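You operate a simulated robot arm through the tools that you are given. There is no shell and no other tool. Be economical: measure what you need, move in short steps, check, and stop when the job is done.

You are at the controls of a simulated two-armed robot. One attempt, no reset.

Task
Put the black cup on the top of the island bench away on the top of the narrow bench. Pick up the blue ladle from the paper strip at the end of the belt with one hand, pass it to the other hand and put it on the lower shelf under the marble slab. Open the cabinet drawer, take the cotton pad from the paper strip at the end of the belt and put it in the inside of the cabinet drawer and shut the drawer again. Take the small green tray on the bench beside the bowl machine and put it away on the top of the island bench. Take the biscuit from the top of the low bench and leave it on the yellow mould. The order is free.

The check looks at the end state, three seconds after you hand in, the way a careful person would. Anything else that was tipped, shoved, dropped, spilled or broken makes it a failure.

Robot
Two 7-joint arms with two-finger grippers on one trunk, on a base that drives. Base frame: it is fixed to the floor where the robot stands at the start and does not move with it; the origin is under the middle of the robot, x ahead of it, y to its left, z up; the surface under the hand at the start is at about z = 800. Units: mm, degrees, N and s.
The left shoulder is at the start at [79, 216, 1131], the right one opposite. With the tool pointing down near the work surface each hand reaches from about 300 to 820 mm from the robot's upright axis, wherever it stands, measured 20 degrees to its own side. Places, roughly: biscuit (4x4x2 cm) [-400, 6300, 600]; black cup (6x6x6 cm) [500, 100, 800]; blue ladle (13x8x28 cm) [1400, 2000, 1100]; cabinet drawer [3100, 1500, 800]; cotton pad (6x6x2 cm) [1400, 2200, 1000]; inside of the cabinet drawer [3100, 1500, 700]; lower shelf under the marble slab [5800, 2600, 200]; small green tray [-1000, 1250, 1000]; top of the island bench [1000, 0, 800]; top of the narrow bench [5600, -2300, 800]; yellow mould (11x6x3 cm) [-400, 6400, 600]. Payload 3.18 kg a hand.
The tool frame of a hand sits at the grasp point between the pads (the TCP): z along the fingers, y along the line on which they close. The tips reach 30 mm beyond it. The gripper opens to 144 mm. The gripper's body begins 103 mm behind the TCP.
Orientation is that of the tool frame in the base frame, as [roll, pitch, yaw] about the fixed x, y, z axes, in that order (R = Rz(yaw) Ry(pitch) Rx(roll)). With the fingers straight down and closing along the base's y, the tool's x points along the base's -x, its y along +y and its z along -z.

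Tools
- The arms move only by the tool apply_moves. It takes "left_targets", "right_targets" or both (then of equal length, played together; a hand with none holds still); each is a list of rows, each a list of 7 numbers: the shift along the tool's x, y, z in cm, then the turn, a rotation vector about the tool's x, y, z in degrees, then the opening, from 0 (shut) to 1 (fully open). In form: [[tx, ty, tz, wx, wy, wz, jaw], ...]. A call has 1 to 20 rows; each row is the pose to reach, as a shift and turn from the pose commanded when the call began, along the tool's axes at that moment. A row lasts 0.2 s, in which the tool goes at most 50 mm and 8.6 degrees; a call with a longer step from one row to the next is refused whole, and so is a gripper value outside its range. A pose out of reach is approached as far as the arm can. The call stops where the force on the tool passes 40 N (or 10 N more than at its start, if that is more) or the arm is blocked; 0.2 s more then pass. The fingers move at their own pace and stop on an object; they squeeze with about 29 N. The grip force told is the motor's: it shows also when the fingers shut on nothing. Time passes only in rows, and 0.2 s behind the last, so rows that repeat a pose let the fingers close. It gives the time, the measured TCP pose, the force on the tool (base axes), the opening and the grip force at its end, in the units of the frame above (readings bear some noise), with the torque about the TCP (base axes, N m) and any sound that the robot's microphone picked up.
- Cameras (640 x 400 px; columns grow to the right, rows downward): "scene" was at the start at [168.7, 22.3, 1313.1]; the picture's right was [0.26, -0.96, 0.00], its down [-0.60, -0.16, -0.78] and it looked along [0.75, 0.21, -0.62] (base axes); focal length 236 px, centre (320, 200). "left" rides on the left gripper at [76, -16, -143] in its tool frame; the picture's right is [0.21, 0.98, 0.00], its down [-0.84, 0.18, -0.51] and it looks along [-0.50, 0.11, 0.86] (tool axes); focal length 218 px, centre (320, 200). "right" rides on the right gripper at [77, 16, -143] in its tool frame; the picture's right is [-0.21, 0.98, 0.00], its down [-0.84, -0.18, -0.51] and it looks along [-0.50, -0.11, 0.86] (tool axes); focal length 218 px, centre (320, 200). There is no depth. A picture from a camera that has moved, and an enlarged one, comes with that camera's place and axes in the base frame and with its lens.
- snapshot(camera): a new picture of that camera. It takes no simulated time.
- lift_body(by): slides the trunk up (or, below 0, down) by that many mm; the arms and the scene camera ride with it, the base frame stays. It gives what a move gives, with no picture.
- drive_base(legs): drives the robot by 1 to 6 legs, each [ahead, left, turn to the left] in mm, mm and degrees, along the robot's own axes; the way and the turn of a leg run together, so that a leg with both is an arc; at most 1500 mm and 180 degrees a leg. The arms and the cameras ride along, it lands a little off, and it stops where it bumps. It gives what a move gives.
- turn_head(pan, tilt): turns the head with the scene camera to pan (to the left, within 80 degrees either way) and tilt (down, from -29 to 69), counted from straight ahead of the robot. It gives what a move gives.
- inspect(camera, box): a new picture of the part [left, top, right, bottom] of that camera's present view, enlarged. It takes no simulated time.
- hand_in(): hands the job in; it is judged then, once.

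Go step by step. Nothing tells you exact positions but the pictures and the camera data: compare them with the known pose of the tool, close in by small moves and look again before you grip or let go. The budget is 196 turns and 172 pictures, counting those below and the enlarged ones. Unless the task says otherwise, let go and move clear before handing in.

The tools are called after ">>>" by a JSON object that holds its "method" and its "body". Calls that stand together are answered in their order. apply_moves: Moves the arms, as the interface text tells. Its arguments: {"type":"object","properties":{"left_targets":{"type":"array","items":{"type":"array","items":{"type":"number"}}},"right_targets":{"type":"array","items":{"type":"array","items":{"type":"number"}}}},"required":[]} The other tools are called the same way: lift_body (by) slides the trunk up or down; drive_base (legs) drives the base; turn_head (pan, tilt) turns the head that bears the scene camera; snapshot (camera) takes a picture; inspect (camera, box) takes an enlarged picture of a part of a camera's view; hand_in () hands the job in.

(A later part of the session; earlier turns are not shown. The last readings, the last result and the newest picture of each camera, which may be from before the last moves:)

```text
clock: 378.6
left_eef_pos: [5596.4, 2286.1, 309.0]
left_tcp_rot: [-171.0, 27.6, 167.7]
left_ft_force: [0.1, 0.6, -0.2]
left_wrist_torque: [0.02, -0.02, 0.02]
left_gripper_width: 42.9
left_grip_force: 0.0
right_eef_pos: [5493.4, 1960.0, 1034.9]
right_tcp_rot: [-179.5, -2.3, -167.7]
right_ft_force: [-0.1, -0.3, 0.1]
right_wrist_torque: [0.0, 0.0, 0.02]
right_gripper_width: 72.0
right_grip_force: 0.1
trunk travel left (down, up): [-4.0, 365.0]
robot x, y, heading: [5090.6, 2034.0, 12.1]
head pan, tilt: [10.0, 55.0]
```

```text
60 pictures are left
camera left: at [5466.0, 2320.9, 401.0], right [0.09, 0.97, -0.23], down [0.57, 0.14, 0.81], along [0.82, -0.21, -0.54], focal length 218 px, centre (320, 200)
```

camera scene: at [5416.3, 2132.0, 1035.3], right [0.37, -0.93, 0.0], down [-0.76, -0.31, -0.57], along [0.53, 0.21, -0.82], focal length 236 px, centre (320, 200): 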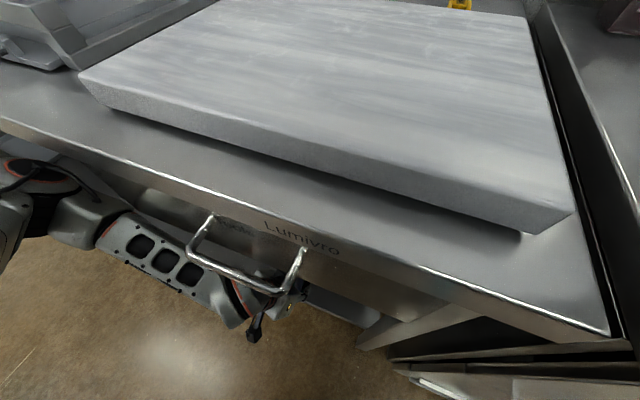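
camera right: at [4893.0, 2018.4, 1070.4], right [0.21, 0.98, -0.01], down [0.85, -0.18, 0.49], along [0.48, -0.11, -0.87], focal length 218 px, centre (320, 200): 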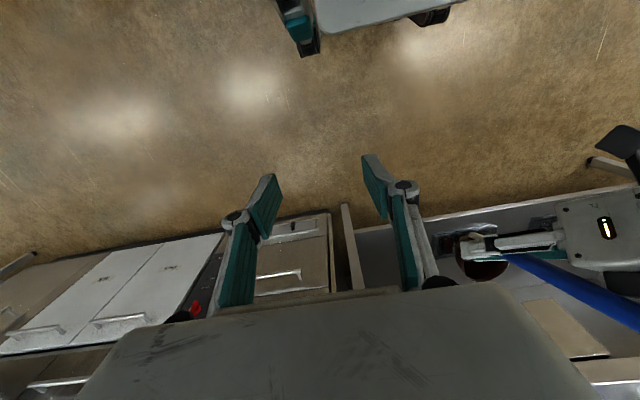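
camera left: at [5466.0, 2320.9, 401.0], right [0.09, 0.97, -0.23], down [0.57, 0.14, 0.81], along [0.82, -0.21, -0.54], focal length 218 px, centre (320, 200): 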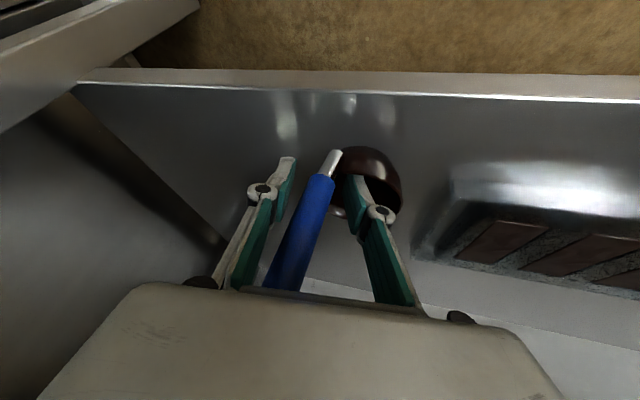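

The ladle stands on its own. I open a bit more and withdraw the hand straight back.

>>> {"method": "apply_moves", "body": {"left_targets": [[0, 0, 0, 0, 0, 0, 0.42], [1.2, 0, -0.6, 0, 0, 0, 0.45], [3.5, 0, -1.8, 0, 0, 0, 0.45], [6, 0, -3.1, 0, 0, 0, 0.45], [8.5, 0, -4.3, 0, 0, 0, 0.45], [11, 0, -5.6, 0, 0, 0, 0.45]]}}

>>> {"method": "snapshot", "body": {"camera": "left"}}

```text
clock: 380.0
left_eef_pos: [5477.8, 2321.8, 307.7]
left_tcp_rot: [-171.0, 27.5, 167.8]
left_ft_force: [-0.2, -1.0, 0.5]
left_wrist_torque: [0.0, -0.06, 0.0]
left_gripper_width: 64.8
left_grip_force: 0.1
right_eef_pos: [5493.2, 1959.3, 1036.6]
right_tcp_rot: [-179.6, -2.3, -167.7]
right_ft_force: [-0.1, 0.6, 0.4]
right_wrist_torque: [-0.01, 0.01, 0.01]
right_gripper_width: 72.4
right_grip_force: 0.0
trunk travel left (down, up): [-4.0, 365.0]
robot x, y, heading: [5088.0, 2032.3, 12.0]
head pan, tilt: [10.0, 55.0]
```

```text
59 pictures are left
camera left: at [5347.3, 2355.6, 399.8], right [0.09, 0.97, -0.23], down [0.57, 0.14, 0.81], along [0.82, -0.21, -0.54], focal length 218 px, centre (320, 200)
```

left: 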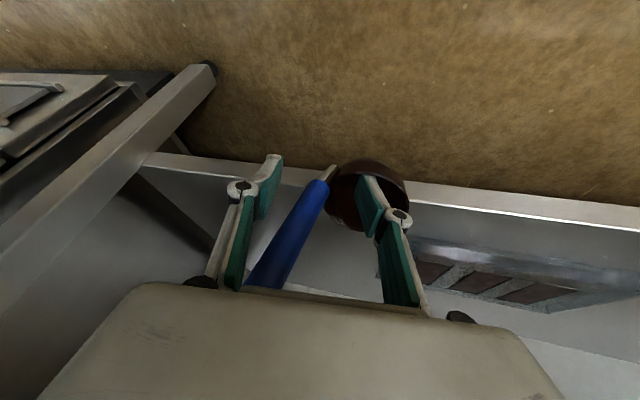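

The bowl seems to have been dragged along: one finger looks caught inside it. I stop and examine before moving anything.

>>> {"method": "inspect", "body": {"camera": "left", "box": [220, 120, 460, 290]}}

>>> {"method": "snapshot", "body": {"camera": "scene"}}

```text
2.35 times, centred on (340, 205) of left
camera zoom: at [5347.3, 2355.6, 399.8], right [0.09, 0.97, -0.23], down [0.57, 0.14, 0.81], along [0.82, -0.21, -0.54], focal length 514 px, centre (273, 188)
```

zoom: 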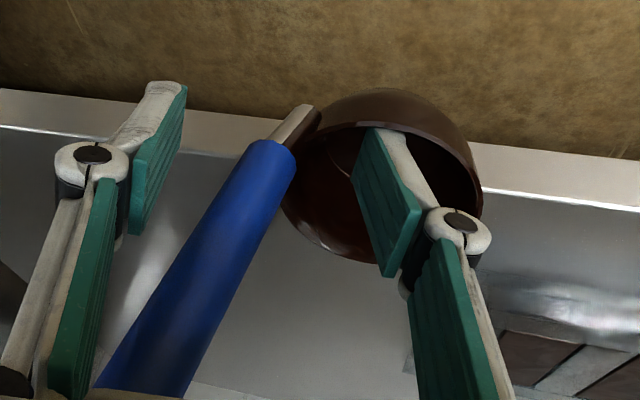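

```text
57 pictures are left
camera scene: at [5427.5, 2127.4, 1039.1], right [0.38, -0.93, 0.01], down [-0.75, -0.31, -0.58], along [0.54, 0.21, -0.81], focal length 236 px, centre (320, 200)
```

scene: 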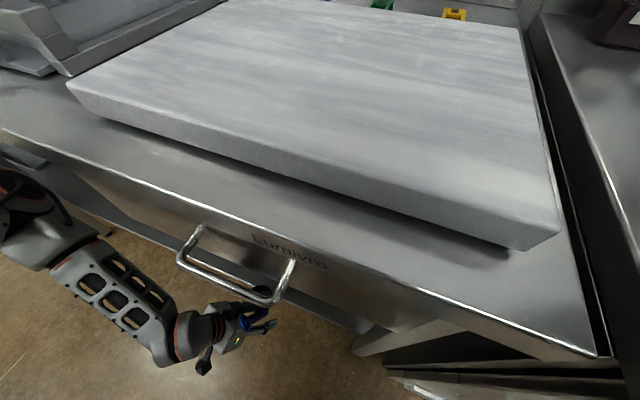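

The bowl has come off the shelf edge, hooked on one finger. I close the fingers immediately to secure it (the handle is still between them).

>>> {"method": "apply_moves", "body": {"left_targets": [[0, 0, 0, 0, 0, 0, 0.3], [0, 0, 0, 0, 0, 0, 0.15], [0, 0, 0, 0, 0, 0, 0.02], [0, 0, 0, 0, 0, 0, 0.02]]}}

>>> {"method": "snapshot", "body": {"camera": "left"}}

>>> {"method": "inspect", "body": {"camera": "scene", "box": [160, 220, 340, 380]}}

```text
clock: 381.0
left_eef_pos: [5477.0, 2322.0, 307.4]
left_tcp_rot: [-171.0, 27.5, 167.7]
left_ft_force: [0.2, 0.9, -1.0]
left_wrist_torque: [-0.01, 0.03, 0.0]
left_gripper_width: 22.4
left_grip_force: 28.8
right_eef_pos: [5491.8, 1958.8, 1035.7]
right_tcp_rot: [-179.5, -2.3, -167.8]
right_ft_force: [-0.6, 0.7, 0.5]
right_wrist_torque: [0.01, -0.01, 0.02]
right_gripper_width: 72.2
right_grip_force: 0.1
trunk travel left (down, up): [-4.0, 365.0]
robot x, y, heading: [5088.0, 2034.2, 12.2]
head pan, tilt: [10.0, 55.0]
```

```text
56 pictures are left
camera left: at [5347.8, 2355.5, 399.7], right [0.09, 0.97, -0.23], down [0.57, 0.14, 0.81], along [0.82, -0.21, -0.54], focal length 218 px, centre (320, 200)
```

left: 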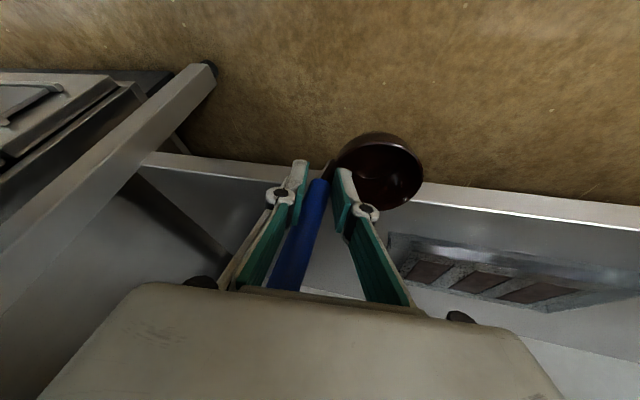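

```text
2.50 times, centred on (250, 300) of scene
camera zoom: at [5427.4, 2127.4, 1039.1], right [0.38, -0.93, 0.01], down [-0.75, -0.31, -0.58], along [0.54, 0.21, -0.81], focal length 589 px, centre (495, -50)
```

zoom: 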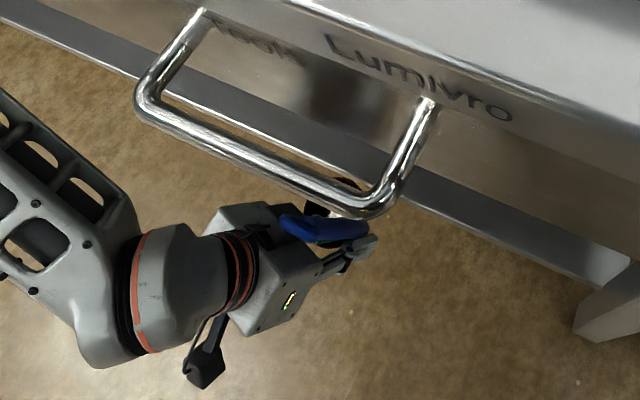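

The ladle is caught and upright again, gripped lower on its handle. I raise it slightly and move it back in over the shelf.

>>> {"method": "apply_moves", "body": {"left_targets": [[-0.8, -0.2, -1.6, 0, 0, 0, 0.02], [-3.7, -0.6, 0, 0, 0, 0, 0.02], [-6.6, -1, 1.55, 0, 0, 0, 0.02], [-9.6, -1.35, 3.1, 0, 0, 0, 0.02], [-12.5, -1.7, 4.6, 0, 0, 0, 0.02], [-12.5, -1.7, 4.6, 0, 0, 0, 0.02]]}}

>>> {"method": "snapshot", "body": {"camera": "left"}}

```text
clock: 382.4
left_eef_pos: [5597.2, 2274.8, 326.4]
left_tcp_rot: [-171.1, 27.3, 167.8]
left_ft_force: [-1.0, 1.7, 1.0]
left_wrist_torque: [0.17, 0.09, 0.03]
left_gripper_width: 18.7
left_grip_force: 28.8
right_eef_pos: [5492.4, 1959.7, 1036.1]
right_tcp_rot: [-179.6, -2.4, -167.6]
right_ft_force: [-1.2, 0.4, -0.4]
right_wrist_torque: [0.0, 0.02, 0.03]
right_gripper_width: 71.9
right_grip_force: 0.0
trunk travel left (down, up): [-4.0, 365.0]
robot x, y, heading: [5090.6, 2036.5, 12.5]
head pan, tilt: [10.0, 55.0]
```

```text
54 pictures are left
camera left: at [5467.8, 2307.6, 418.8], right [0.09, 0.97, -0.23], down [0.57, 0.14, 0.81], along [0.81, -0.2, -0.54], focal length 218 px, centre (320, 200)
```

left: 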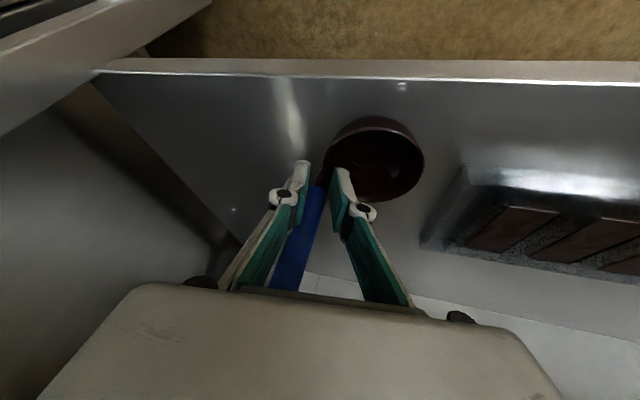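

The bowl is over the shelf again, just above it. I lower and nudge slightly forward until it touches.

>>> {"method": "apply_moves", "body": {"left_targets": [[0.1, 0.2, 0.7, 0, 0, 0, 0.02], [0.15, 0.35, 1.4, 0, 0, 0, 0.02], [0.2, 0.5, 2.1, 0, 0, 0, 0.02], [0.25, 0.6, 2.6, 0, 0, 0, 0.02]]}}

>>> {"method": "snapshot", "body": {"camera": "left"}}

```text
clock: 383.4
left_eef_pos: [5609.3, 2281.2, 316.7]
left_tcp_rot: [-170.5, 27.9, 167.6]
left_ft_force: [-3.6, -6.4, 19.2]
left_wrist_torque: [-0.3, -0.34, -0.15]
left_gripper_width: 6.1
left_grip_force: 29.1
left hand out of reach, approached as far as the arm can: row 1, 2, 3, 4
right_eef_pos: [5491.5, 1959.4, 1036.4]
right_tcp_rot: [-179.6, -2.4, -167.7]
right_ft_force: [0.1, 1.2, -0.4]
right_wrist_torque: [-0.01, 0.02, 0.0]
right_gripper_width: 72.1
right_grip_force: 0.0
trunk travel left (down, up): [-4.0, 365.0]
robot x, y, heading: [5089.8, 2033.0, 11.8]
head pan, tilt: [10.0, 55.0]
```

```text
53 pictures are left
camera left: at [5479.0, 2315.2, 408.2], right [0.1, 0.97, -0.24], down [0.57, 0.14, 0.81], along [0.82, -0.22, -0.53], focal length 218 px, centre (320, 200)
```

left: 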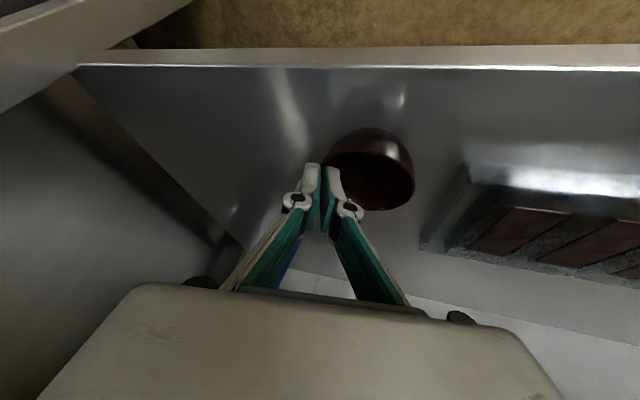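

The fingers now hold the thin white stem and the bowl rests on the shelf near [5629, 2312]. I open slowly and look.

>>> {"method": "apply_moves", "body": {"left_targets": [[0, 0, -0.2, 0, 0, 0, 0.1], [0, 0, -0.2, 0, 0, 0, 0.2], [0, 0, -0.2, 0, 0, 0, 0.3], [0, 0, -0.2, 0, 0, 0, 0.3]]}}

>>> {"method": "inspect", "body": {"camera": "left", "box": [200, 100, 460, 290]}}

>>> {"method": "inspect", "body": {"camera": "scene", "box": [160, 220, 340, 380]}}

```text
clock: 384.4
left_eef_pos: [5606.3, 2284.7, 316.0]
left_tcp_rot: [-171.0, 27.5, 167.7]
left_ft_force: [0.0, 0.5, -0.7]
left_wrist_torque: [-0.01, -0.04, 0.0]
left_gripper_width: 43.3
left_grip_force: 0.1
right_eef_pos: [5491.6, 1960.3, 1035.8]
right_tcp_rot: [-179.5, -2.4, -167.7]
right_ft_force: [0.6, 0.6, -0.2]
right_wrist_torque: [-0.03, 0.0, -0.03]
right_gripper_width: 72.1
right_grip_force: 0.0
trunk travel left (down, up): [-4.0, 365.0]
robot x, y, heading: [5095.3, 2036.0, 12.0]
head pan, tilt: [10.0, 55.0]
```

```text
2.11 times, centred on (330, 195) of left
camera zoom: at [5476.3, 2318.5, 408.2], right [0.09, 0.97, -0.23], down [0.57, 0.14, 0.81], along [0.82, -0.21, -0.54], focal length 460 px, centre (299, 210)
```

zoom: 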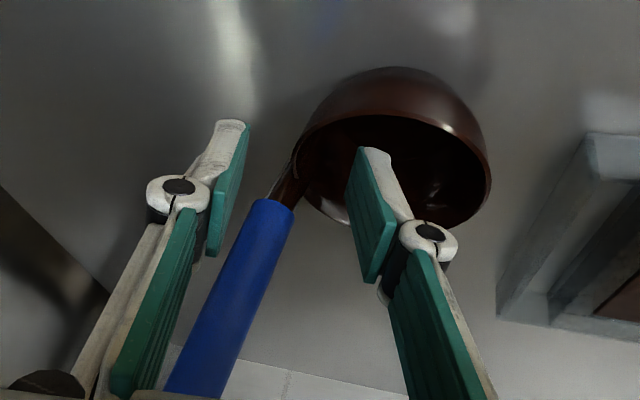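

```text
2.50 times, centred on (250, 300) of scene
camera zoom: at [5427.2, 2127.4, 1039.1], right [0.38, -0.93, 0.01], down [-0.75, -0.31, -0.58], along [0.54, 0.21, -0.81], focal length 589 px, centre (495, -50)
```

zoom: 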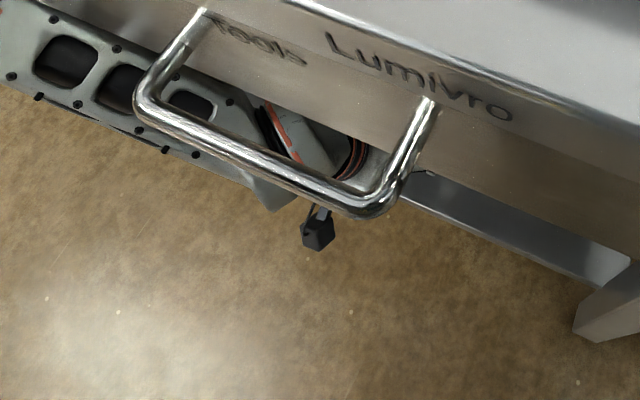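

The ladle stands with the handle between the fingers. This time I raise the hand clear of the bowl before retreating.

>>> {"method": "apply_moves", "body": {"left_targets": [[-0.5, -0.15, -0.95, 0, 0, 0, 0.3], [-1.15, -0.35, -2.2, 0, 0, 0, 0.3], [-1.85, -0.55, -3.5, 0, 0, 0, 0.3], [-2.8, -0.83, -5.26, 0, 0, 0, 0.3]]}}

>>> {"method": "snapshot", "body": {"camera": "left"}}

```text
clock: 385.6
left_eef_pos: [5566.9, 2290.8, 346.3]
left_tcp_rot: [-170.5, 23.2, 168.1]
left_ft_force: [-0.3, 0.3, -0.1]
left_wrist_torque: [-0.02, 0.0, -0.02]
left_gripper_width: 43.5
left_grip_force: 0.1
right_eef_pos: [5492.5, 1962.0, 1034.0]
right_tcp_rot: [-179.1, -2.3, -168.0]
right_ft_force: [-0.1, -0.1, -0.1]
right_wrist_torque: [-0.02, 0.04, 0.02]
right_gripper_width: 71.9
right_grip_force: 0.0
trunk travel left (down, up): [-4.0, 365.0]
robot x, y, heading: [5087.8, 2033.6, 11.8]
head pan, tilt: [10.0, 55.0]
stopped in row 4 (left hand): the arm was blocked; the commanded pose is now the measured one
```

```text
50 pictures are left
camera left: at [5444.6, 2322.7, 447.9], right [0.07, 0.97, -0.23], down [0.63, 0.13, 0.77], along [0.77, -0.2, -0.6], focal length 218 px, centre (320, 200)
```

left: 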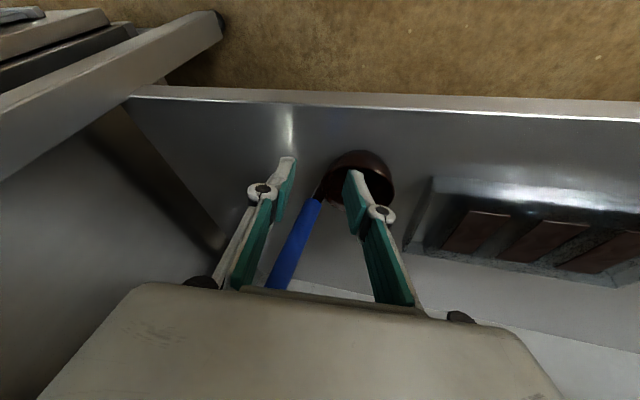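

The bowl stayed put near [5638, 2316] and the fingertips are now above its rim. I retreat straight back in small steps.

>>> {"method": "apply_moves", "body": {"left_targets": [[0.8, 0.05, 0, 0, 0, 0, 0.32], [2.5, 0.1, -0.7, 0, 0, 0, 0.35], [4.5, 0.1, -1.5, 0, 0, 0, 0.35]]}}

>>> {"method": "snapshot", "body": {"camera": "left"}}

```text
clock: 386.4
left_eef_pos: [5530.4, 2300.6, 348.2]
left_tcp_rot: [-170.6, 24.1, 167.9]
left_ft_force: [0.4, -0.4, 0.0]
left_wrist_torque: [0.0, 0.0, -0.04]
left_gripper_width: 50.4
left_grip_force: 0.0
right_eef_pos: [5494.6, 1958.9, 1034.9]
right_tcp_rot: [-179.3, -2.2, -168.0]
right_ft_force: [-1.0, -0.5, 0.4]
right_wrist_torque: [0.0, 0.01, 0.0]
right_gripper_width: 72.2
right_grip_force: 0.1
trunk travel left (down, up): [-4.0, 365.0]
robot x, y, heading: [5090.7, 2032.1, 12.3]
head pan, tilt: [10.0, 55.0]
```

```text
49 pictures are left
camera left: at [5406.5, 2332.9, 447.8], right [0.08, 0.97, -0.23], down [0.62, 0.13, 0.77], along [0.78, -0.2, -0.59], focal length 218 px, centre (320, 200)
```

left: 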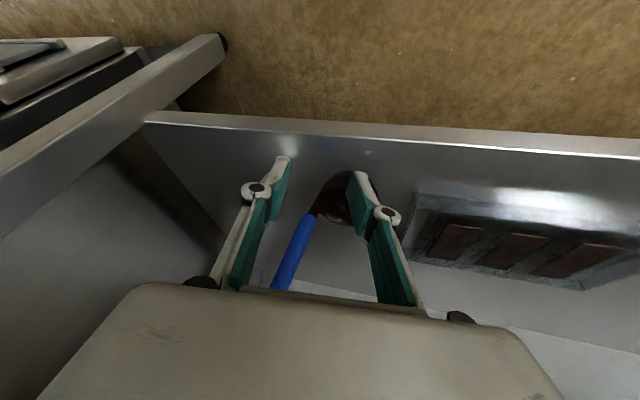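

The ladle stays in place. I continue withdrawing, then back the base off.

>>> {"method": "apply_moves", "body": {"left_targets": [[2.3, 0.05, -1, 0, 0, 0, 0.35], [5, 0.1, -2.2, 0, 0, 0, 0.35], [8, 0.1, -3.5, 0, 0, 0, 0.35]]}}

>>> {"method": "drive_base", "body": {"legs": [[-350, 0, 0]]}}

>>> {"method": "turn_head", "body": {"pan": 0, "tilt": 45}}

>>> {"method": "snapshot", "body": {"camera": "scene"}}

```text
clock: 387.2
left_eef_pos: [5447.1, 2325.1, 345.2]
left_tcp_rot: [-170.6, 23.9, 168.0]
left_ft_force: [0.2, -0.7, 0.3]
left_wrist_torque: [0.01, 0.0, -0.01]
left_gripper_width: 50.4
left_grip_force: 0.0
right_eef_pos: [5494.0, 1957.5, 1033.8]
right_tcp_rot: [-179.2, -2.1, -168.0]
right_ft_force: [0.2, 0.1, -0.1]
right_wrist_torque: [-0.04, -0.01, -0.02]
right_gripper_width: 72.2
right_grip_force: 0.1
trunk travel left (down, up): [-4.0, 365.0]
robot x, y, heading: [5087.4, 2031.5, 12.2]
head pan, tilt: [10.0, 55.0]
```

```text
clock: 389.4
left_eef_pos: [5106.4, 2250.0, 344.0]
left_tcp_rot: [-171.0, 23.3, 167.7]
left_ft_force: [0.1, 0.5, 1.3]
left_wrist_torque: [-0.03, -0.02, -0.03]
left_gripper_width: 50.2
left_grip_force: 0.0
right_eef_pos: [5161.5, 1879.8, 1029.6]
right_tcp_rot: [-179.7, -2.8, -168.0]
right_ft_force: [-0.9, 0.8, -0.8]
right_wrist_torque: [-0.03, -0.04, -0.03]
right_gripper_width: 72.1
right_grip_force: 0.1
trunk travel left (down, up): [-4.0, 365.0]
robot x, y, heading: [4744.7, 1957.4, 12.1]
head pan, tilt: [10.0, 55.0]
```

```text
clock: 390.1
left_eef_pos: [5105.5, 2250.6, 343.6]
left_tcp_rot: [-170.9, 23.3, 167.8]
left_ft_force: [0.5, 0.3, -0.3]
left_wrist_torque: [0.0, 0.04, 0.0]
left_gripper_width: 50.4
left_grip_force: 0.1
right_eef_pos: [5160.3, 1879.6, 1029.1]
right_tcp_rot: [-179.7, -2.9, -168.0]
right_ft_force: [-0.2, -0.1, -1.1]
right_wrist_torque: [0.01, -0.01, 0.02]
right_gripper_width: 72.1
right_grip_force: 0.1
trunk travel left (down, up): [-4.0, 365.0]
robot x, y, heading: [4744.0, 1957.1, 12.0]
head pan, tilt: [0.0, 45.0]
```

```text
48 pictures are left
camera scene: at [5108.2, 2037.7, 1048.5], right [0.21, -0.98, 0.0], down [-0.69, -0.15, -0.71], along [0.69, 0.15, -0.71], focal length 236 px, centre (320, 200)
```

scene: 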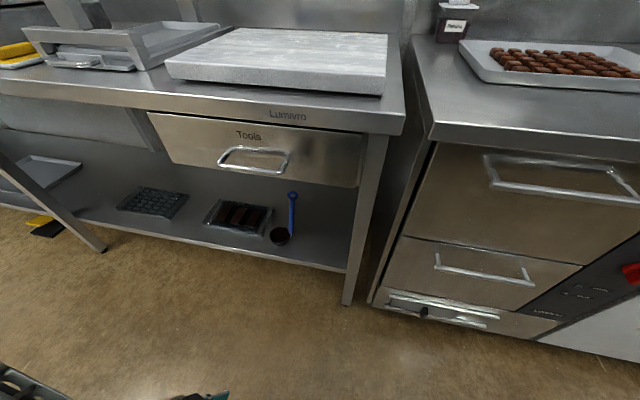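

The ladle stands upright on the lower shelf under the slab and the drawer is undisturbed. Now I raise the trunk and bring the left hand back to pointing down.

>>> {"method": "lift_body", "body": {"by": 205}}

>>> {"method": "apply_moves", "body": {"left_targets": [[-1.6, -0.6, -3.6, -2.7, 4.2, -5.1, 0.4], [-3.2, -1.2, -7.2, -5.5, 8.4, -10.2, 0.5], [-4.8, -1.7, -10.9, -8.2, 12.6, -15.4, 0.6], [-6.4, -2.3, -14.5, -11, 16.8, -20.5, 0.6], [-7.9, -2.9, -18.1, -13.7, 21, -25.6, 0.6], [-9.5, -3.4, -21.8, -13.7, 21, -25.6, 0.6], [-11.1, -4, -25.4, -13.7, 21, -25.6, 0.6], [-12.7, -4.6, -29, -13.7, 21, -25.6, 0.6], [-14.2, -5.2, -32.7, -13.7, 21, -25.6, 0.6], [-15.8, -5.7, -36.3, -13.7, 21, -25.6, 0.6], [-17.4, -6.3, -39.9, -13.7, 21, -25.6, 0.6], [-19, -6.9, -43.5, -13.7, 21, -25.6, 0.6]]}}

```text
clock: 392.4
left_eef_pos: [5257.2, 2283.0, 748.6]
left_tcp_rot: [171.2, 49.2, 156.9]
left_ft_force: [0.3, -1.0, 1.0]
left_wrist_torque: [0.04, -0.03, -0.03]
left_gripper_width: 50.2
left_grip_force: 0.0
right_eef_pos: [5161.0, 1878.2, 1235.3]
right_tcp_rot: [-179.7, -2.9, -168.0]
right_ft_force: [0.1, 0.6, -0.4]
right_wrist_torque: [0.02, 0.04, -0.02]
right_gripper_width: 71.7
right_grip_force: 0.0
trunk travel left (down, up): [-209.0, 160.0]
robot x, y, heading: [4745.4, 1961.2, 12.1]
head pan, tilt: [0.0, 45.0]
```

```text
clock: 395.0
left_eef_pos: [5027.3, 2233.4, 1167.0]
left_tcp_rot: [179.9, 29.4, -168.2]
left_ft_force: [0.4, 0.1, 0.5]
left_wrist_torque: [0.01, 0.04, -0.01]
left_gripper_width: 86.6
left_grip_force: 0.0
left hand out of reach, approached as far as the arm can: row 6, 7, 8, 9, 10
right_eef_pos: [5161.4, 1878.4, 1233.7]
right_tcp_rot: [-179.7, -2.9, -168.0]
right_ft_force: [0.3, 0.7, 0.7]
right_wrist_torque: [0.01, -0.02, -0.01]
right_gripper_width: 71.7
right_grip_force: 0.1
trunk travel left (down, up): [-209.0, 160.0]
robot x, y, heading: [4744.0, 1959.4, 12.1]
head pan, tilt: [0.0, 45.0]
```

I finish levelling the left hand, then drive back through the corridor to the belt end.

>>> {"method": "apply_moves", "body": {"left_targets": [[-1.7, 0, 1, 0, 7.3, 0, 0.6], [-3.5, 0, 2, 0, 14.7, 0, 0.6], [-5.2, 0, 3, 0, 22, 0, 0.6], [-7, 0, 3.9, 0, 29.4, 0, 0.6]]}}

>>> {"method": "drive_base", "body": {"legs": [[0, 0, -12], [0, 960, 0], [-1250, 0, 0], [-1200, 0, 0], [0, 0, 90]]}}

```text
clock: 396.0
left_eef_pos: [5066.8, 2243.5, 1167.3]
left_tcp_rot: [-179.9, 14.9, -168.0]
left_ft_force: [0.5, -0.1, -0.4]
left_wrist_torque: [0.0, -0.01, -0.01]
left_gripper_width: 86.3
left_grip_force: 0.0
left hand out of reach, approached as far as the arm can: row 3, 4
right_eef_pos: [5160.2, 1879.4, 1235.9]
right_tcp_rot: [-179.7, -2.9, -168.0]
right_ft_force: [-0.2, -0.6, -0.7]
right_wrist_torque: [0.02, -0.03, -0.01]
right_gripper_width: 72.2
right_grip_force: 0.0
trunk travel left (down, up): [-209.0, 160.0]
robot x, y, heading: [4751.0, 1963.0, 12.0]
head pan, tilt: [0.0, 45.0]
```

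```text
clock: 420.9
left_eef_pos: [2091.7, 3295.9, 1165.9]
left_tcp_rot: [180.0, 15.0, -89.9]
left_ft_force: [-0.5, -0.3, -0.6]
left_wrist_torque: [-0.01, -0.03, -0.02]
left_gripper_width: 86.5
left_grip_force: 0.1
right_eef_pos: [2466.9, 3311.5, 1234.3]
right_tcp_rot: [-179.7, -2.8, -90.0]
right_ft_force: [0.0, 0.5, -0.7]
right_wrist_torque: [-0.04, 0.0, -0.01]
right_gripper_width: 71.8
right_grip_force: 0.1
trunk travel left (down, up): [-209.0, 160.0]
robot x, y, heading: [2299.2, 2926.9, 90.3]
head pan, tilt: [0.0, 45.0]
```

I'm back in the corridor. Next: reverse to the aisle and strafe across to the front of the belt end, then raise the trunk.

>>> {"method": "drive_base", "body": {"legs": [[-1500, 0, 0], [-250, 0, 0], [0, 1050, 0]]}}

>>> {"method": "lift_body", "body": {"by": 145}}

>>> {"method": "apply_moves", "body": {"left_targets": [[0, 0, 3, 0, 5, 0, 0.6], [0, 0, 7, 0, 10, 0, 0.6], [0, 0, 11, 0, 15, 0, 0.6], [0, 0, 14, 0, 15, 0, 0.6]], "right_targets": [[0, 0, 1, 0, -7, 0, 0.6], [0, 0, 2, 0, -14, 0, 0.65], [0, 0, 3, 0, -21, 0, 0.65], [0, 0, 4, 0, -28, 0, 0.65]]}}

>>> {"method": "turn_head", "body": {"pan": -5, "tilt": 30}}

>>> {"method": "snapshot", "body": {"camera": "scene"}}

```text
clock: 438.7
left_eef_pos: [1051.9, 1556.8, 1165.8]
left_tcp_rot: [180.0, 14.9, -89.3]
left_ft_force: [-1.1, -0.2, 0.6]
left_wrist_torque: [0.0, -0.02, 0.0]
left_gripper_width: 86.7
left_grip_force: 0.0
right_eef_pos: [1426.6, 1577.1, 1235.7]
right_tcp_rot: [-179.7, -2.9, -89.5]
right_ft_force: [-0.3, 0.1, 0.5]
right_wrist_torque: [0.01, 0.0, -0.01]
right_gripper_width: 71.8
right_grip_force: 0.1
trunk travel left (down, up): [-209.0, 160.0]
robot x, y, heading: [1266.0, 1188.1, 90.7]
head pan, tilt: [0.0, 45.0]
```

```text
clock: 440.4
left_eef_pos: [1052.5, 1557.2, 1311.8]
left_tcp_rot: [180.0, 14.8, -89.4]
left_ft_force: [-1.0, 0.1, -0.2]
left_wrist_torque: [-0.02, 0.0, 0.03]
left_gripper_width: 86.7
left_grip_force: 0.0
right_eef_pos: [1426.0, 1578.1, 1378.6]
right_tcp_rot: [-179.6, -2.9, -89.4]
right_ft_force: [0.3, 0.0, -0.1]
right_wrist_torque: [-0.01, 0.03, 0.03]
right_gripper_width: 71.9
right_grip_force: 0.0
trunk travel left (down, up): [-354.0, 15.0]
robot x, y, heading: [1267.4, 1187.2, 90.6]
head pan, tilt: [0.0, 45.0]
```

```text
clock: 441.4
left_eef_pos: [1052.5, 1593.3, 1174.9]
left_tcp_rot: [180.0, -0.1, -89.4]
left_ft_force: [-0.6, -0.3, -1.0]
left_wrist_torque: [0.01, 0.0, 0.01]
left_gripper_width: 86.2
left_grip_force: 0.1
right_eef_pos: [1426.2, 1575.0, 1339.8]
right_tcp_rot: [-179.7, 25.3, -89.2]
right_ft_force: [-0.2, 0.1, 0.8]
right_wrist_torque: [-0.01, 0.0, -0.02]
right_gripper_width: 93.6
right_grip_force: 0.0
trunk travel left (down, up): [-354.0, 15.0]
robot x, y, heading: [1265.9, 1188.3, 90.7]
head pan, tilt: [0.0, 45.0]
```

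```text
clock: 442.1
left_eef_pos: [1052.2, 1593.5, 1176.0]
left_tcp_rot: [-179.9, -0.1, -89.3]
left_ft_force: [-0.3, 0.8, 0.8]
left_wrist_torque: [0.02, 0.0, 0.02]
left_gripper_width: 86.6
left_grip_force: 0.0
right_eef_pos: [1425.5, 1575.5, 1339.9]
right_tcp_rot: [-179.7, 25.1, -89.3]
right_ft_force: [0.7, -0.5, 0.2]
right_wrist_torque: [-0.01, -0.01, 0.01]
right_gripper_width: 93.6
right_grip_force: 0.1
trunk travel left (down, up): [-354.0, 15.0]
robot x, y, heading: [1261.7, 1193.5, 90.8]
head pan, tilt: [-5.0, 30.0]
```

```text
47 pictures are left
camera scene: at [1271.8, 1318.8, 1470.1], right [1.0, -0.08, 0.0], down [-0.04, -0.5, -0.87], along [0.07, 0.86, -0.5], focal length 236 px, centre (320, 200)
```

scene: 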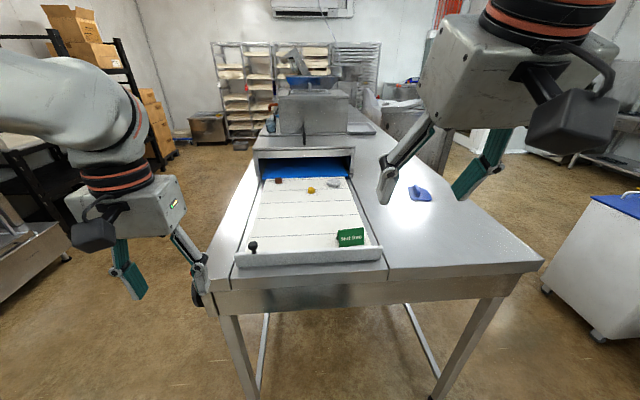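

The pad is near [1405, 2265]. I tilt the right hand to about 45°, lower it, and drive up to the table.

>>> {"method": "apply_moves", "body": {"right_targets": [[1.4, 0, 3.1, 0, -5, 0, 0.65], [2.9, 0, 6.3, 0, -10, 0, 0.65], [4.4, 0, 9.5, 0, -15, 0, 0.65], [5.9, 0, 12.7, 0, -20, 0, 0.65]]}}

>>> {"method": "drive_base", "body": {"legs": [[295, 0, -0.7]]}}

>>> {"method": "snapshot", "body": {"camera": "scene"}}

```text
clock: 443.1
left_eef_pos: [1051.6, 1596.1, 1175.3]
left_tcp_rot: [-179.9, -0.2, -89.4]
left_ft_force: [0.5, -0.1, 0.9]
left_wrist_torque: [-0.01, -0.02, -0.01]
left_gripper_width: 86.3
left_grip_force: 0.0
right_eef_pos: [1395.9, 1614.9, 1223.0]
right_tcp_rot: [-179.3, 45.0, -89.1]
right_ft_force: [0.0, -0.8, -0.6]
right_wrist_torque: [0.0, -0.03, -0.01]
right_gripper_width: 93.5
right_grip_force: 0.1
right hand out of reach, approached as far as the arm can: row 3, 4
trunk travel left (down, up): [-354.0, 15.0]
robot x, y, heading: [1264.1, 1190.9, 90.6]
head pan, tilt: [-5.0, 30.0]
```

```text
clock: 445.3
left_eef_pos: [1055.9, 1883.0, 1176.4]
left_tcp_rot: [179.9, -0.1, -89.7]
left_ft_force: [-0.8, -0.5, -0.4]
left_wrist_torque: [0.02, -0.02, 0.0]
left_gripper_width: 86.6
left_grip_force: 0.0
right_eef_pos: [1401.1, 1901.3, 1225.1]
right_tcp_rot: [-179.5, 45.1, -89.5]
right_ft_force: [0.3, -0.1, -0.1]
right_wrist_torque: [0.02, 0.04, 0.0]
right_gripper_width: 93.6
right_grip_force: 0.1
trunk travel left (down, up): [-354.0, 15.0]
robot x, y, heading: [1262.9, 1478.1, 90.1]
head pan, tilt: [-5.0, 30.0]
stopped in leg 1: the robot was blocked; the commanded pose is now the measured one
```

```text
46 pictures are left
camera scene: at [1273.0, 1606.6, 1470.3], right [1.0, -0.08, 0.0], down [-0.04, -0.5, -0.87], along [0.07, 0.86, -0.5], focal length 236 px, centre (320, 200)
```

scene: 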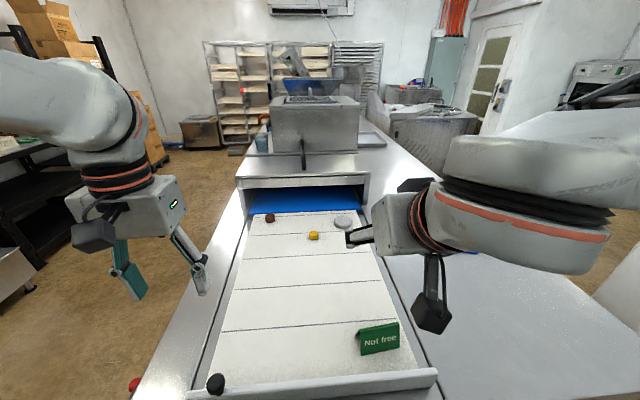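

The base just touched the table, and the pad is at about [1402, 2245]. I reach out to a pre-grasp above and in front of the pad.

>>> {"method": "apply_moves", "body": {"right_targets": [[-1.4, 0, 4, 0, 0, 0, 0.65], [-2.8, 0, 8, 0, 0, 0, 0.65], [-4.2, 0, 12.1, 0, 0, 0, 0.65], [-5.6, 0, 16.1, 0, 0, 0, 0.65], [-7, 0, 20.1, 0, 0, 0, 0.65], [-8.4, 0, 24.2, 0, 0, 0, 0.65], [-9.8, 0, 28.2, 0, 0, 0, 0.65]]}}

>>> {"method": "inspect", "body": {"camera": "scene", "box": [260, 150, 480, 290]}}

>>> {"method": "snapshot", "body": {"camera": "right"}}

```text
clock: 446.9
left_eef_pos: [1055.8, 1886.0, 1175.4]
left_tcp_rot: [-180.0, -0.2, -89.8]
left_ft_force: [0.5, 0.0, -0.3]
left_wrist_torque: [-0.03, -0.01, -0.03]
left_gripper_width: 86.6
left_grip_force: 0.1
right_eef_pos: [1400.4, 2171.8, 1092.1]
right_tcp_rot: [-179.5, 45.0, -89.7]
right_ft_force: [-0.7, -0.1, 0.1]
right_wrist_torque: [-0.03, 0.0, -0.01]
right_gripper_width: 93.6
right_grip_force: 0.1
trunk travel left (down, up): [-354.0, 15.0]
robot x, y, heading: [1260.4, 1478.1, 90.3]
head pan, tilt: [-5.0, 30.0]
```

```text
2.86 times, centred on (370, 220) of scene
camera zoom: at [1272.7, 1609.5, 1470.0], right [1.0, -0.08, 0.0], down [-0.04, -0.5, -0.87], along [0.07, 0.86, -0.5], focal length 674 px, centre (177, 143)
```

zoom: 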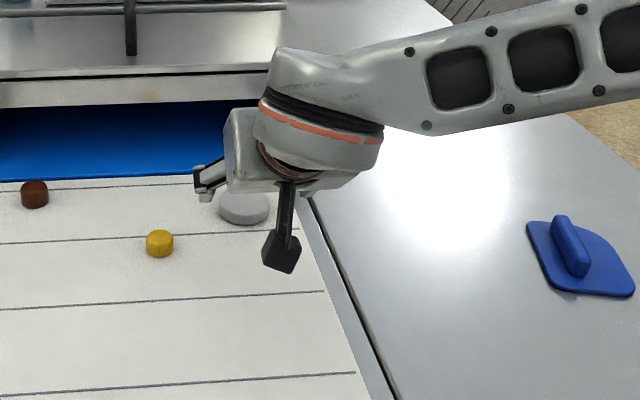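

```text
44 pictures are left
camera right: at [1385.7, 2016.0, 1140.3], right [-0.98, 0.15, 0.14], down [0.17, 0.24, 0.96], along [0.11, 0.96, -0.26], focal length 218 px, centre (320, 200)
```

right: 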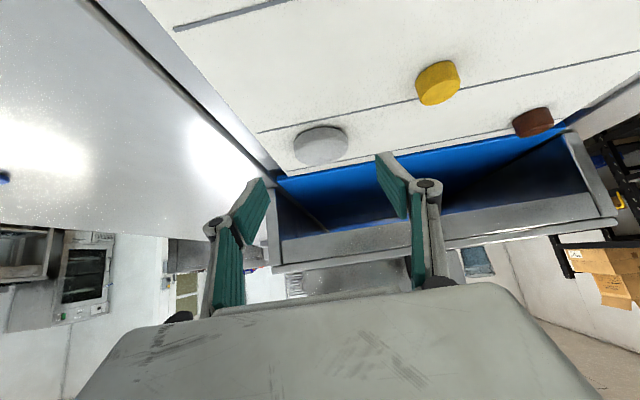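

Both cameras agree: pad at [1402, 2243]. I slide along the finger direction down to it.

>>> {"method": "apply_moves", "body": {"right_targets": [[0.1, 0, 3, 0, 0, 0, 0.65], [0.2, -0.1, 5.5, 0, 0, 0, 0.65], [0.3, -0.15, 7, 0, 0, 0, 0.65], [0.35, -0.15, 7.7, 0, 0, 0, 0.65]]}}

>>> {"method": "snapshot", "body": {"camera": "right"}}

>>> {"method": "inspect", "body": {"camera": "scene", "box": [290, 170, 420, 270]}}

```text
clock: 447.9
left_eef_pos: [1054.7, 1883.5, 1175.9]
left_tcp_rot: [-180.0, 0.1, -89.8]
left_ft_force: [-0.8, -0.3, -0.5]
left_wrist_torque: [0.03, 0.02, 0.0]
left_gripper_width: 86.3
left_grip_force: 0.0
right_eef_pos: [1401.9, 2223.4, 1041.7]
right_tcp_rot: [-179.5, 45.5, -89.4]
right_ft_force: [-0.8, 0.5, 18.1]
right_wrist_torque: [0.16, -0.02, -0.06]
right_gripper_width: 94.9
right_grip_force: 0.1
trunk travel left (down, up): [-354.0, 15.0]
robot x, y, heading: [1265.5, 1483.2, 90.0]
head pan, tilt: [-5.0, 30.0]
```

```text
43 pictures are left
camera right: at [1386.8, 2066.6, 1088.3], right [-0.98, 0.14, 0.14], down [0.17, 0.23, 0.96], along [0.1, 0.96, -0.25], focal length 218 px, centre (320, 200)
```

right: 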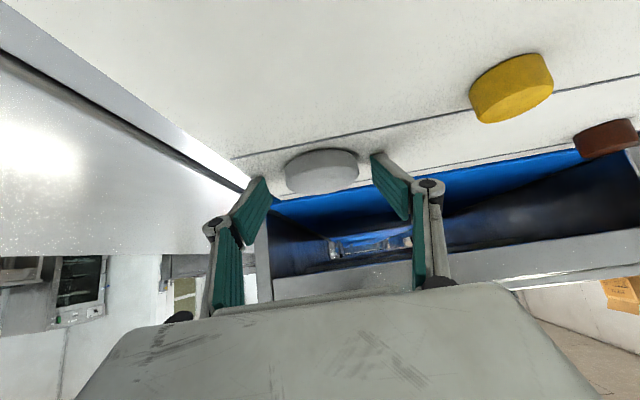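

```text
4.00 times, centred on (355, 220) of scene
camera zoom: at [1272.4, 1605.8, 1470.6], right [1.0, -0.08, 0.0], down [-0.04, -0.5, -0.87], along [0.07, 0.86, -0.5], focal length 943 px, centre (180, 120)
```

zoom: 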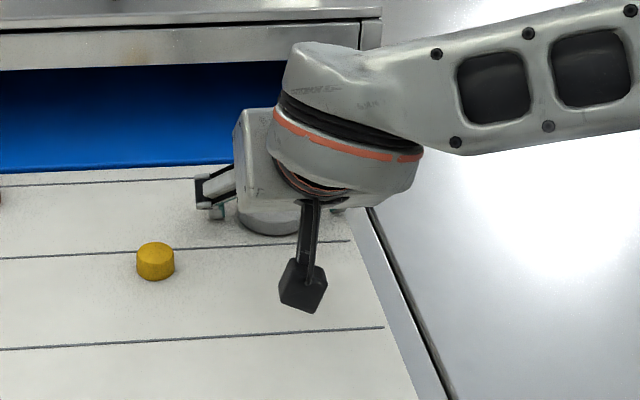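

Fingertips touch the strip (surface about 1010) and the pad is centred. I ease up 2 mm and close.

>>> {"method": "apply_moves", "body": {"right_targets": [[0, 0, -0.3, 0, 0, 0, 0.6], [0, 0, -0.3, 0, 0, 0, 0.4], [0, 0, -0.3, 0, 0, 0, 0.25], [0, 0, -0.3, 0, 0, 0, 0.25], [0, 0, -0.3, 0, 0, 0, 0.25]]}}

>>> {"method": "snapshot", "body": {"camera": "right"}}

```text
clock: 449.1
left_eef_pos: [1053.1, 1882.5, 1176.4]
left_tcp_rot: [-179.9, 0.0, -89.8]
left_ft_force: [-0.3, -0.7, 0.3]
left_wrist_torque: [0.01, 0.02, -0.01]
left_gripper_width: 86.1
left_grip_force: 0.2
right_eef_pos: [1397.6, 2219.0, 1045.5]
right_tcp_rot: [-179.8, 45.5, -89.7]
right_ft_force: [-15.6, -1.1, 29.9]
right_wrist_torque: [0.32, 1.5, 0.26]
right_gripper_width: 55.4
right_grip_force: 29.7
trunk travel left (down, up): [-354.0, 15.0]
robot x, y, heading: [1262.9, 1475.8, 90.2]
head pan, tilt: [-5.0, 30.0]
```

```text
41 pictures are left
camera right: at [1383.2, 2062.8, 1091.8], right [-0.98, 0.14, 0.15], down [0.18, 0.23, 0.96], along [0.1, 0.96, -0.25], focal length 218 px, centre (320, 200)
```

right: 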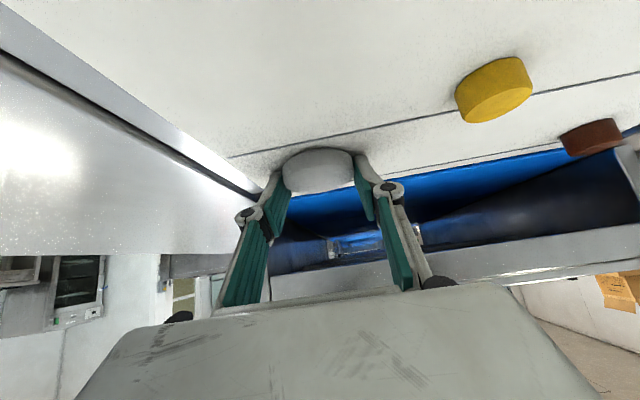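

The pad is gripped at 55 mm. I lift straight up, then retract over the table.

>>> {"method": "apply_moves", "body": {"right_targets": [[-1, 0, -1, 0, 0, 0, 0.25], [-3, 0, -3, 0, 0, 0, 0.25], [-5.5, 0, -5.5, 0, 0, 0, 0.25], [-7, 0, -9, 0, 0, 0, 0.25], [-5, 0, -13, 0, 0, 0, 0.25], [-3, 0, -17, 0, 0, 0, 0.25], [0, 0, -20.5, 0, 0, 0, 0.25], [2, 0, -24, 0, 0, 0, 0.25]]}}

>>> {"method": "snapshot", "body": {"camera": "right"}}

>>> {"method": "snapshot", "body": {"camera": "scene"}}

```text
clock: 450.9
left_eef_pos: [1055.7, 1884.2, 1176.2]
left_tcp_rot: [180.0, -0.1, -89.8]
left_ft_force: [-0.4, 0.3, 0.0]
left_wrist_torque: [0.05, 0.02, 0.02]
left_gripper_width: 86.3
left_grip_force: 0.1
right_eef_pos: [1402.3, 2036.3, 1195.8]
right_tcp_rot: [-179.5, 45.1, -89.6]
right_ft_force: [-0.3, -0.3, 0.6]
right_wrist_torque: [0.03, -0.01, 0.01]
right_gripper_width: 54.6
right_grip_force: 29.0
trunk travel left (down, up): [-354.0, 15.0]
robot x, y, heading: [1263.1, 1480.2, 90.4]
head pan, tilt: [-5.0, 30.0]
```

```text
40 pictures are left
camera right: at [1385.8, 1879.3, 1243.7], right [-0.98, 0.15, 0.14], down [0.17, 0.24, 0.96], along [0.11, 0.96, -0.26], focal length 218 px, centre (320, 200)
```

right: 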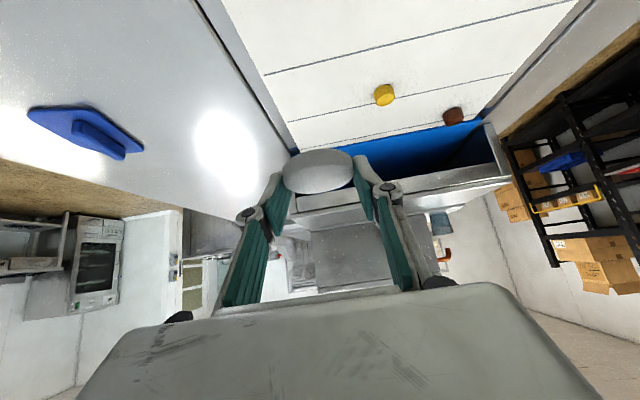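

```text
39 pictures are left
camera scene: at [1272.6, 1607.1, 1470.3], right [1.0, -0.08, 0.0], down [-0.04, -0.5, -0.87], along [0.07, 0.86, -0.5], focal length 236 px, centre (320, 200)
```

scene: 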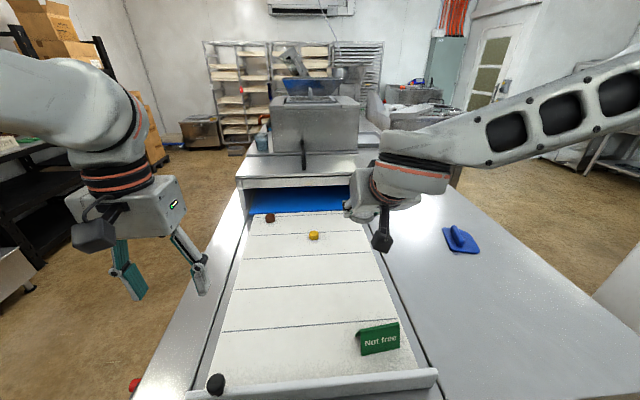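

The pad is held. I retract the hand, back off, and drive towards the cabinet, turned slightly right so the pad hand keeps clear of it.

>>> {"method": "apply_moves", "body": {"right_targets": [[2.5, 0, -2.5, 0, 0, 0, 0.25], [5, 0, -5, 0, 0, 0, 0.25], [7.5, 0, -7.5, 0, 0, 0, 0.25]]}}

>>> {"method": "drive_base", "body": {"legs": [[-310, 0, 0], [0, 0, -115], [780, 750, 0]]}}

>>> {"method": "lift_body", "body": {"by": -145}}

>>> {"method": "turn_head", "body": {"pan": 30, "tilt": 35}}

>>> {"method": "snapshot", "body": {"camera": "scene"}}

```text
clock: 451.7
left_eef_pos: [1055.3, 1883.4, 1176.4]
left_tcp_rot: [-180.0, -0.1, -89.8]
left_ft_force: [-0.3, 0.0, 1.0]
left_wrist_torque: [0.04, 0.02, -0.01]
left_gripper_width: 86.5
left_grip_force: 0.0
right_eef_pos: [1402.4, 1929.8, 1195.4]
right_tcp_rot: [-179.6, 45.1, -89.5]
right_ft_force: [-0.3, 0.0, 0.4]
right_wrist_torque: [0.0, 0.02, -0.01]
right_gripper_width: 54.6
right_grip_force: 29.8
trunk travel left (down, up): [-354.0, 15.0]
robot x, y, heading: [1267.0, 1478.6, 90.3]
head pan, tilt: [-5.0, 30.0]
```

```text
clock: 463.6
left_eef_pos: [2537.0, 1637.1, 1172.4]
left_tcp_rot: [-179.8, -0.4, 171.4]
left_ft_force: [1.0, 1.0, -0.1]
left_wrist_torque: [-0.07, 0.16, 0.0]
left_gripper_width: 86.3
left_grip_force: 0.0
right_eef_pos: [2531.6, 1286.4, 1194.0]
right_tcp_rot: [-179.2, 44.8, 171.9]
right_ft_force: [1.2, -0.5, -0.6]
right_wrist_torque: [-0.06, 0.11, -0.05]
right_gripper_width: 54.4
right_grip_force: 28.8
trunk travel left (down, up): [-354.0, 15.0]
robot x, y, heading: [2099.0, 1488.2, -8.5]
head pan, tilt: [-5.0, 30.0]
stopped in leg 3: the robot was blocked; the commanded pose is now the measured one
```

```text
clock: 465.3
left_eef_pos: [2529.9, 1632.1, 1033.0]
left_tcp_rot: [180.0, 0.1, 171.3]
left_ft_force: [0.4, 0.2, 1.0]
left_wrist_torque: [0.01, -0.03, -0.03]
left_gripper_width: 86.4
left_grip_force: 0.1
right_eef_pos: [2533.9, 1282.2, 1020.3]
right_tcp_rot: [-179.4, 40.5, 171.8]
right_ft_force: [0.3, -0.7, -1.2]
right_wrist_torque: [-0.03, 0.01, 0.0]
right_gripper_width: 54.4
right_grip_force: 29.0
trunk travel left (down, up): [-209.0, 160.0]
robot x, y, heading: [2101.0, 1488.7, -8.5]
head pan, tilt: [-5.0, 30.0]
```

```text
clock: 466.3
left_eef_pos: [2530.4, 1631.7, 1031.3]
left_tcp_rot: [-180.0, 0.0, 171.3]
left_ft_force: [0.2, -0.5, -0.7]
left_wrist_torque: [0.01, 0.03, 0.04]
left_gripper_width: 86.7
left_grip_force: 0.2
right_eef_pos: [2532.9, 1282.7, 1018.5]
right_tcp_rot: [-179.4, 40.4, 171.7]
right_ft_force: [-0.7, -0.3, -0.2]
right_wrist_torque: [0.0, -0.03, 0.0]
right_gripper_width: 54.2
right_grip_force: 29.4
trunk travel left (down, up): [-209.0, 160.0]
robot x, y, heading: [2099.7, 1488.2, -8.7]
head pan, tilt: [30.0, 35.0]
```

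```text
38 pictures are left
camera scene: at [2267.9, 1507.4, 1314.2], right [0.37, -0.93, 0.0], down [-0.53, -0.21, -0.82], along [0.76, 0.3, -0.57], focal length 236 px, centre (320, 200)
```

scene: 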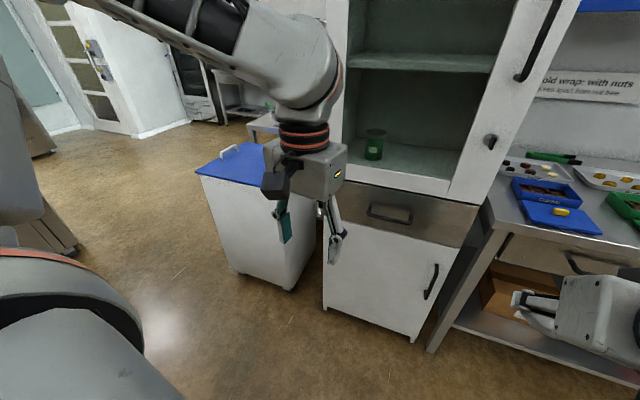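

The base brushed something (probably near the belt table's corner) and was turned a little. The drawer handle is at about [2957, 1516, 805]. I turn right, approach, and rotate the left hand so its fingers close along x.

>>> {"method": "drive_base", "body": {"legs": [[0, 0, -16.3], [180, 140, 0]]}}

>>> {"method": "apply_moves", "body": {"left_targets": [[0, 0, 0.5, 0, 0, 8.1, 0.6], [0, 0, 1, 0, 0, 16.2, 0.5], [0, 0, 2, 0, 0, 24.4, 0.5], [0, 0, 3, 0, 0, 32.5, 0.5], [0, 0, 4, 0, 0, 40.6, 0.5], [0, 0, 5, 0, 0, 48.7, 0.5], [0, 0, 6, 0, 0, 56.9, 0.5], [0, 0, 7, 0, 0, 65, 0.5]]}}

>>> {"method": "turn_head", "body": {"pan": 35, "tilt": 40}}

>>> {"method": "snapshot", "body": {"camera": "scene"}}

>>> {"method": "snapshot", "body": {"camera": "left"}}

```text
clock: 467.2
left_eef_pos: [2529.6, 1618.7, 1032.0]
left_tcp_rot: [180.0, -0.1, 170.1]
left_ft_force: [0.2, -0.8, -0.7]
left_wrist_torque: [-0.07, 0.02, 0.01]
left_gripper_width: 86.2
left_grip_force: 0.1
right_eef_pos: [2524.8, 1268.0, 1018.3]
right_tcp_rot: [-179.3, 40.4, 170.5]
right_ft_force: [0.0, -0.4, 0.4]
right_wrist_torque: [-0.01, 0.04, 0.02]
right_gripper_width: 54.4
right_grip_force: 29.0
trunk travel left (down, up): [-209.0, 160.0]
robot x, y, heading: [2091.6, 1485.5, -9.6]
head pan, tilt: [30.0, 35.0]
stopped in leg 1: the robot was blocked; the commanded pose is now the measured one
```

```text
clock: 469.0
left_eef_pos: [2529.9, 1618.1, 961.8]
left_tcp_rot: [-179.9, 0.1, 104.9]
left_ft_force: [-0.5, 0.2, 0.2]
left_wrist_torque: [0.01, 0.0, 0.01]
left_gripper_width: 72.0
left_grip_force: 0.0
right_eef_pos: [2524.9, 1268.6, 1018.5]
right_tcp_rot: [-179.4, 40.4, 170.5]
right_ft_force: [-0.6, 0.1, 0.7]
right_wrist_torque: [-0.03, 0.0, 0.02]
right_gripper_width: 54.7
right_grip_force: 29.1
trunk travel left (down, up): [-209.0, 160.0]
robot x, y, heading: [2092.9, 1482.3, -9.8]
head pan, tilt: [30.0, 35.0]
```

```text
clock: 469.6
left_eef_pos: [2530.4, 1618.6, 961.0]
left_tcp_rot: [-179.9, 0.1, 105.2]
left_ft_force: [0.3, -0.7, -0.6]
left_wrist_torque: [-0.02, -0.03, 0.03]
left_gripper_width: 72.0
left_grip_force: 0.0
right_eef_pos: [2525.7, 1268.3, 1019.7]
right_tcp_rot: [-179.4, 40.5, 170.5]
right_ft_force: [-0.5, 0.4, -0.7]
right_wrist_torque: [0.0, -0.03, -0.01]
right_gripper_width: 54.5
right_grip_force: 28.8
trunk travel left (down, up): [-209.0, 160.0]
robot x, y, heading: [2094.3, 1481.1, -9.7]
head pan, tilt: [35.0, 40.0]
```

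```text
37 pictures are left
camera scene: at [2258.5, 1504.9, 1306.7], right [0.43, -0.9, 0.0], down [-0.58, -0.27, -0.77], along [0.69, 0.33, -0.64], focal length 236 px, centre (320, 200)
```

scene: 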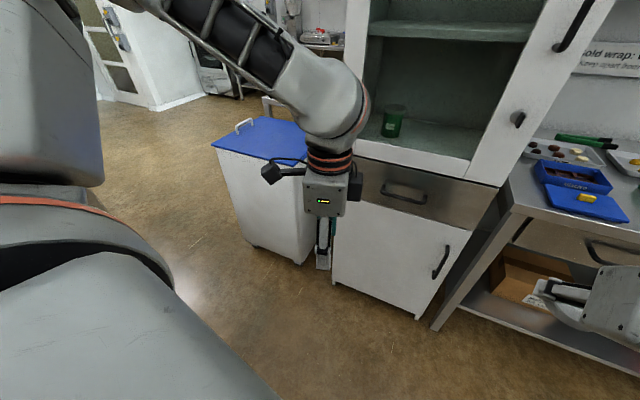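

```text
36 pictures are left
camera left: at [2494.4, 1687.2, 1104.1], right [0.89, 0.46, 0.0], down [0.39, -0.77, 0.51], along [0.23, -0.45, -0.86], focal length 218 px, centre (320, 200)
```

left: 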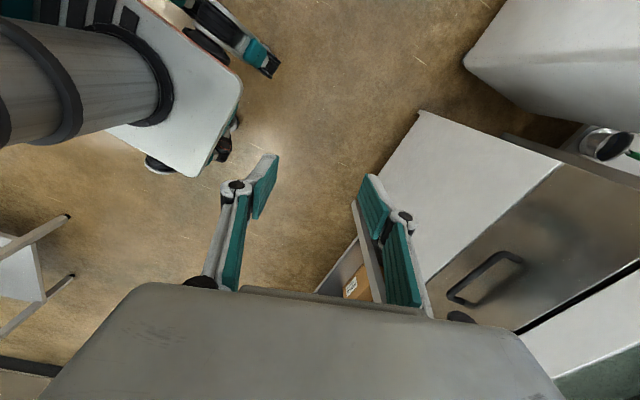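

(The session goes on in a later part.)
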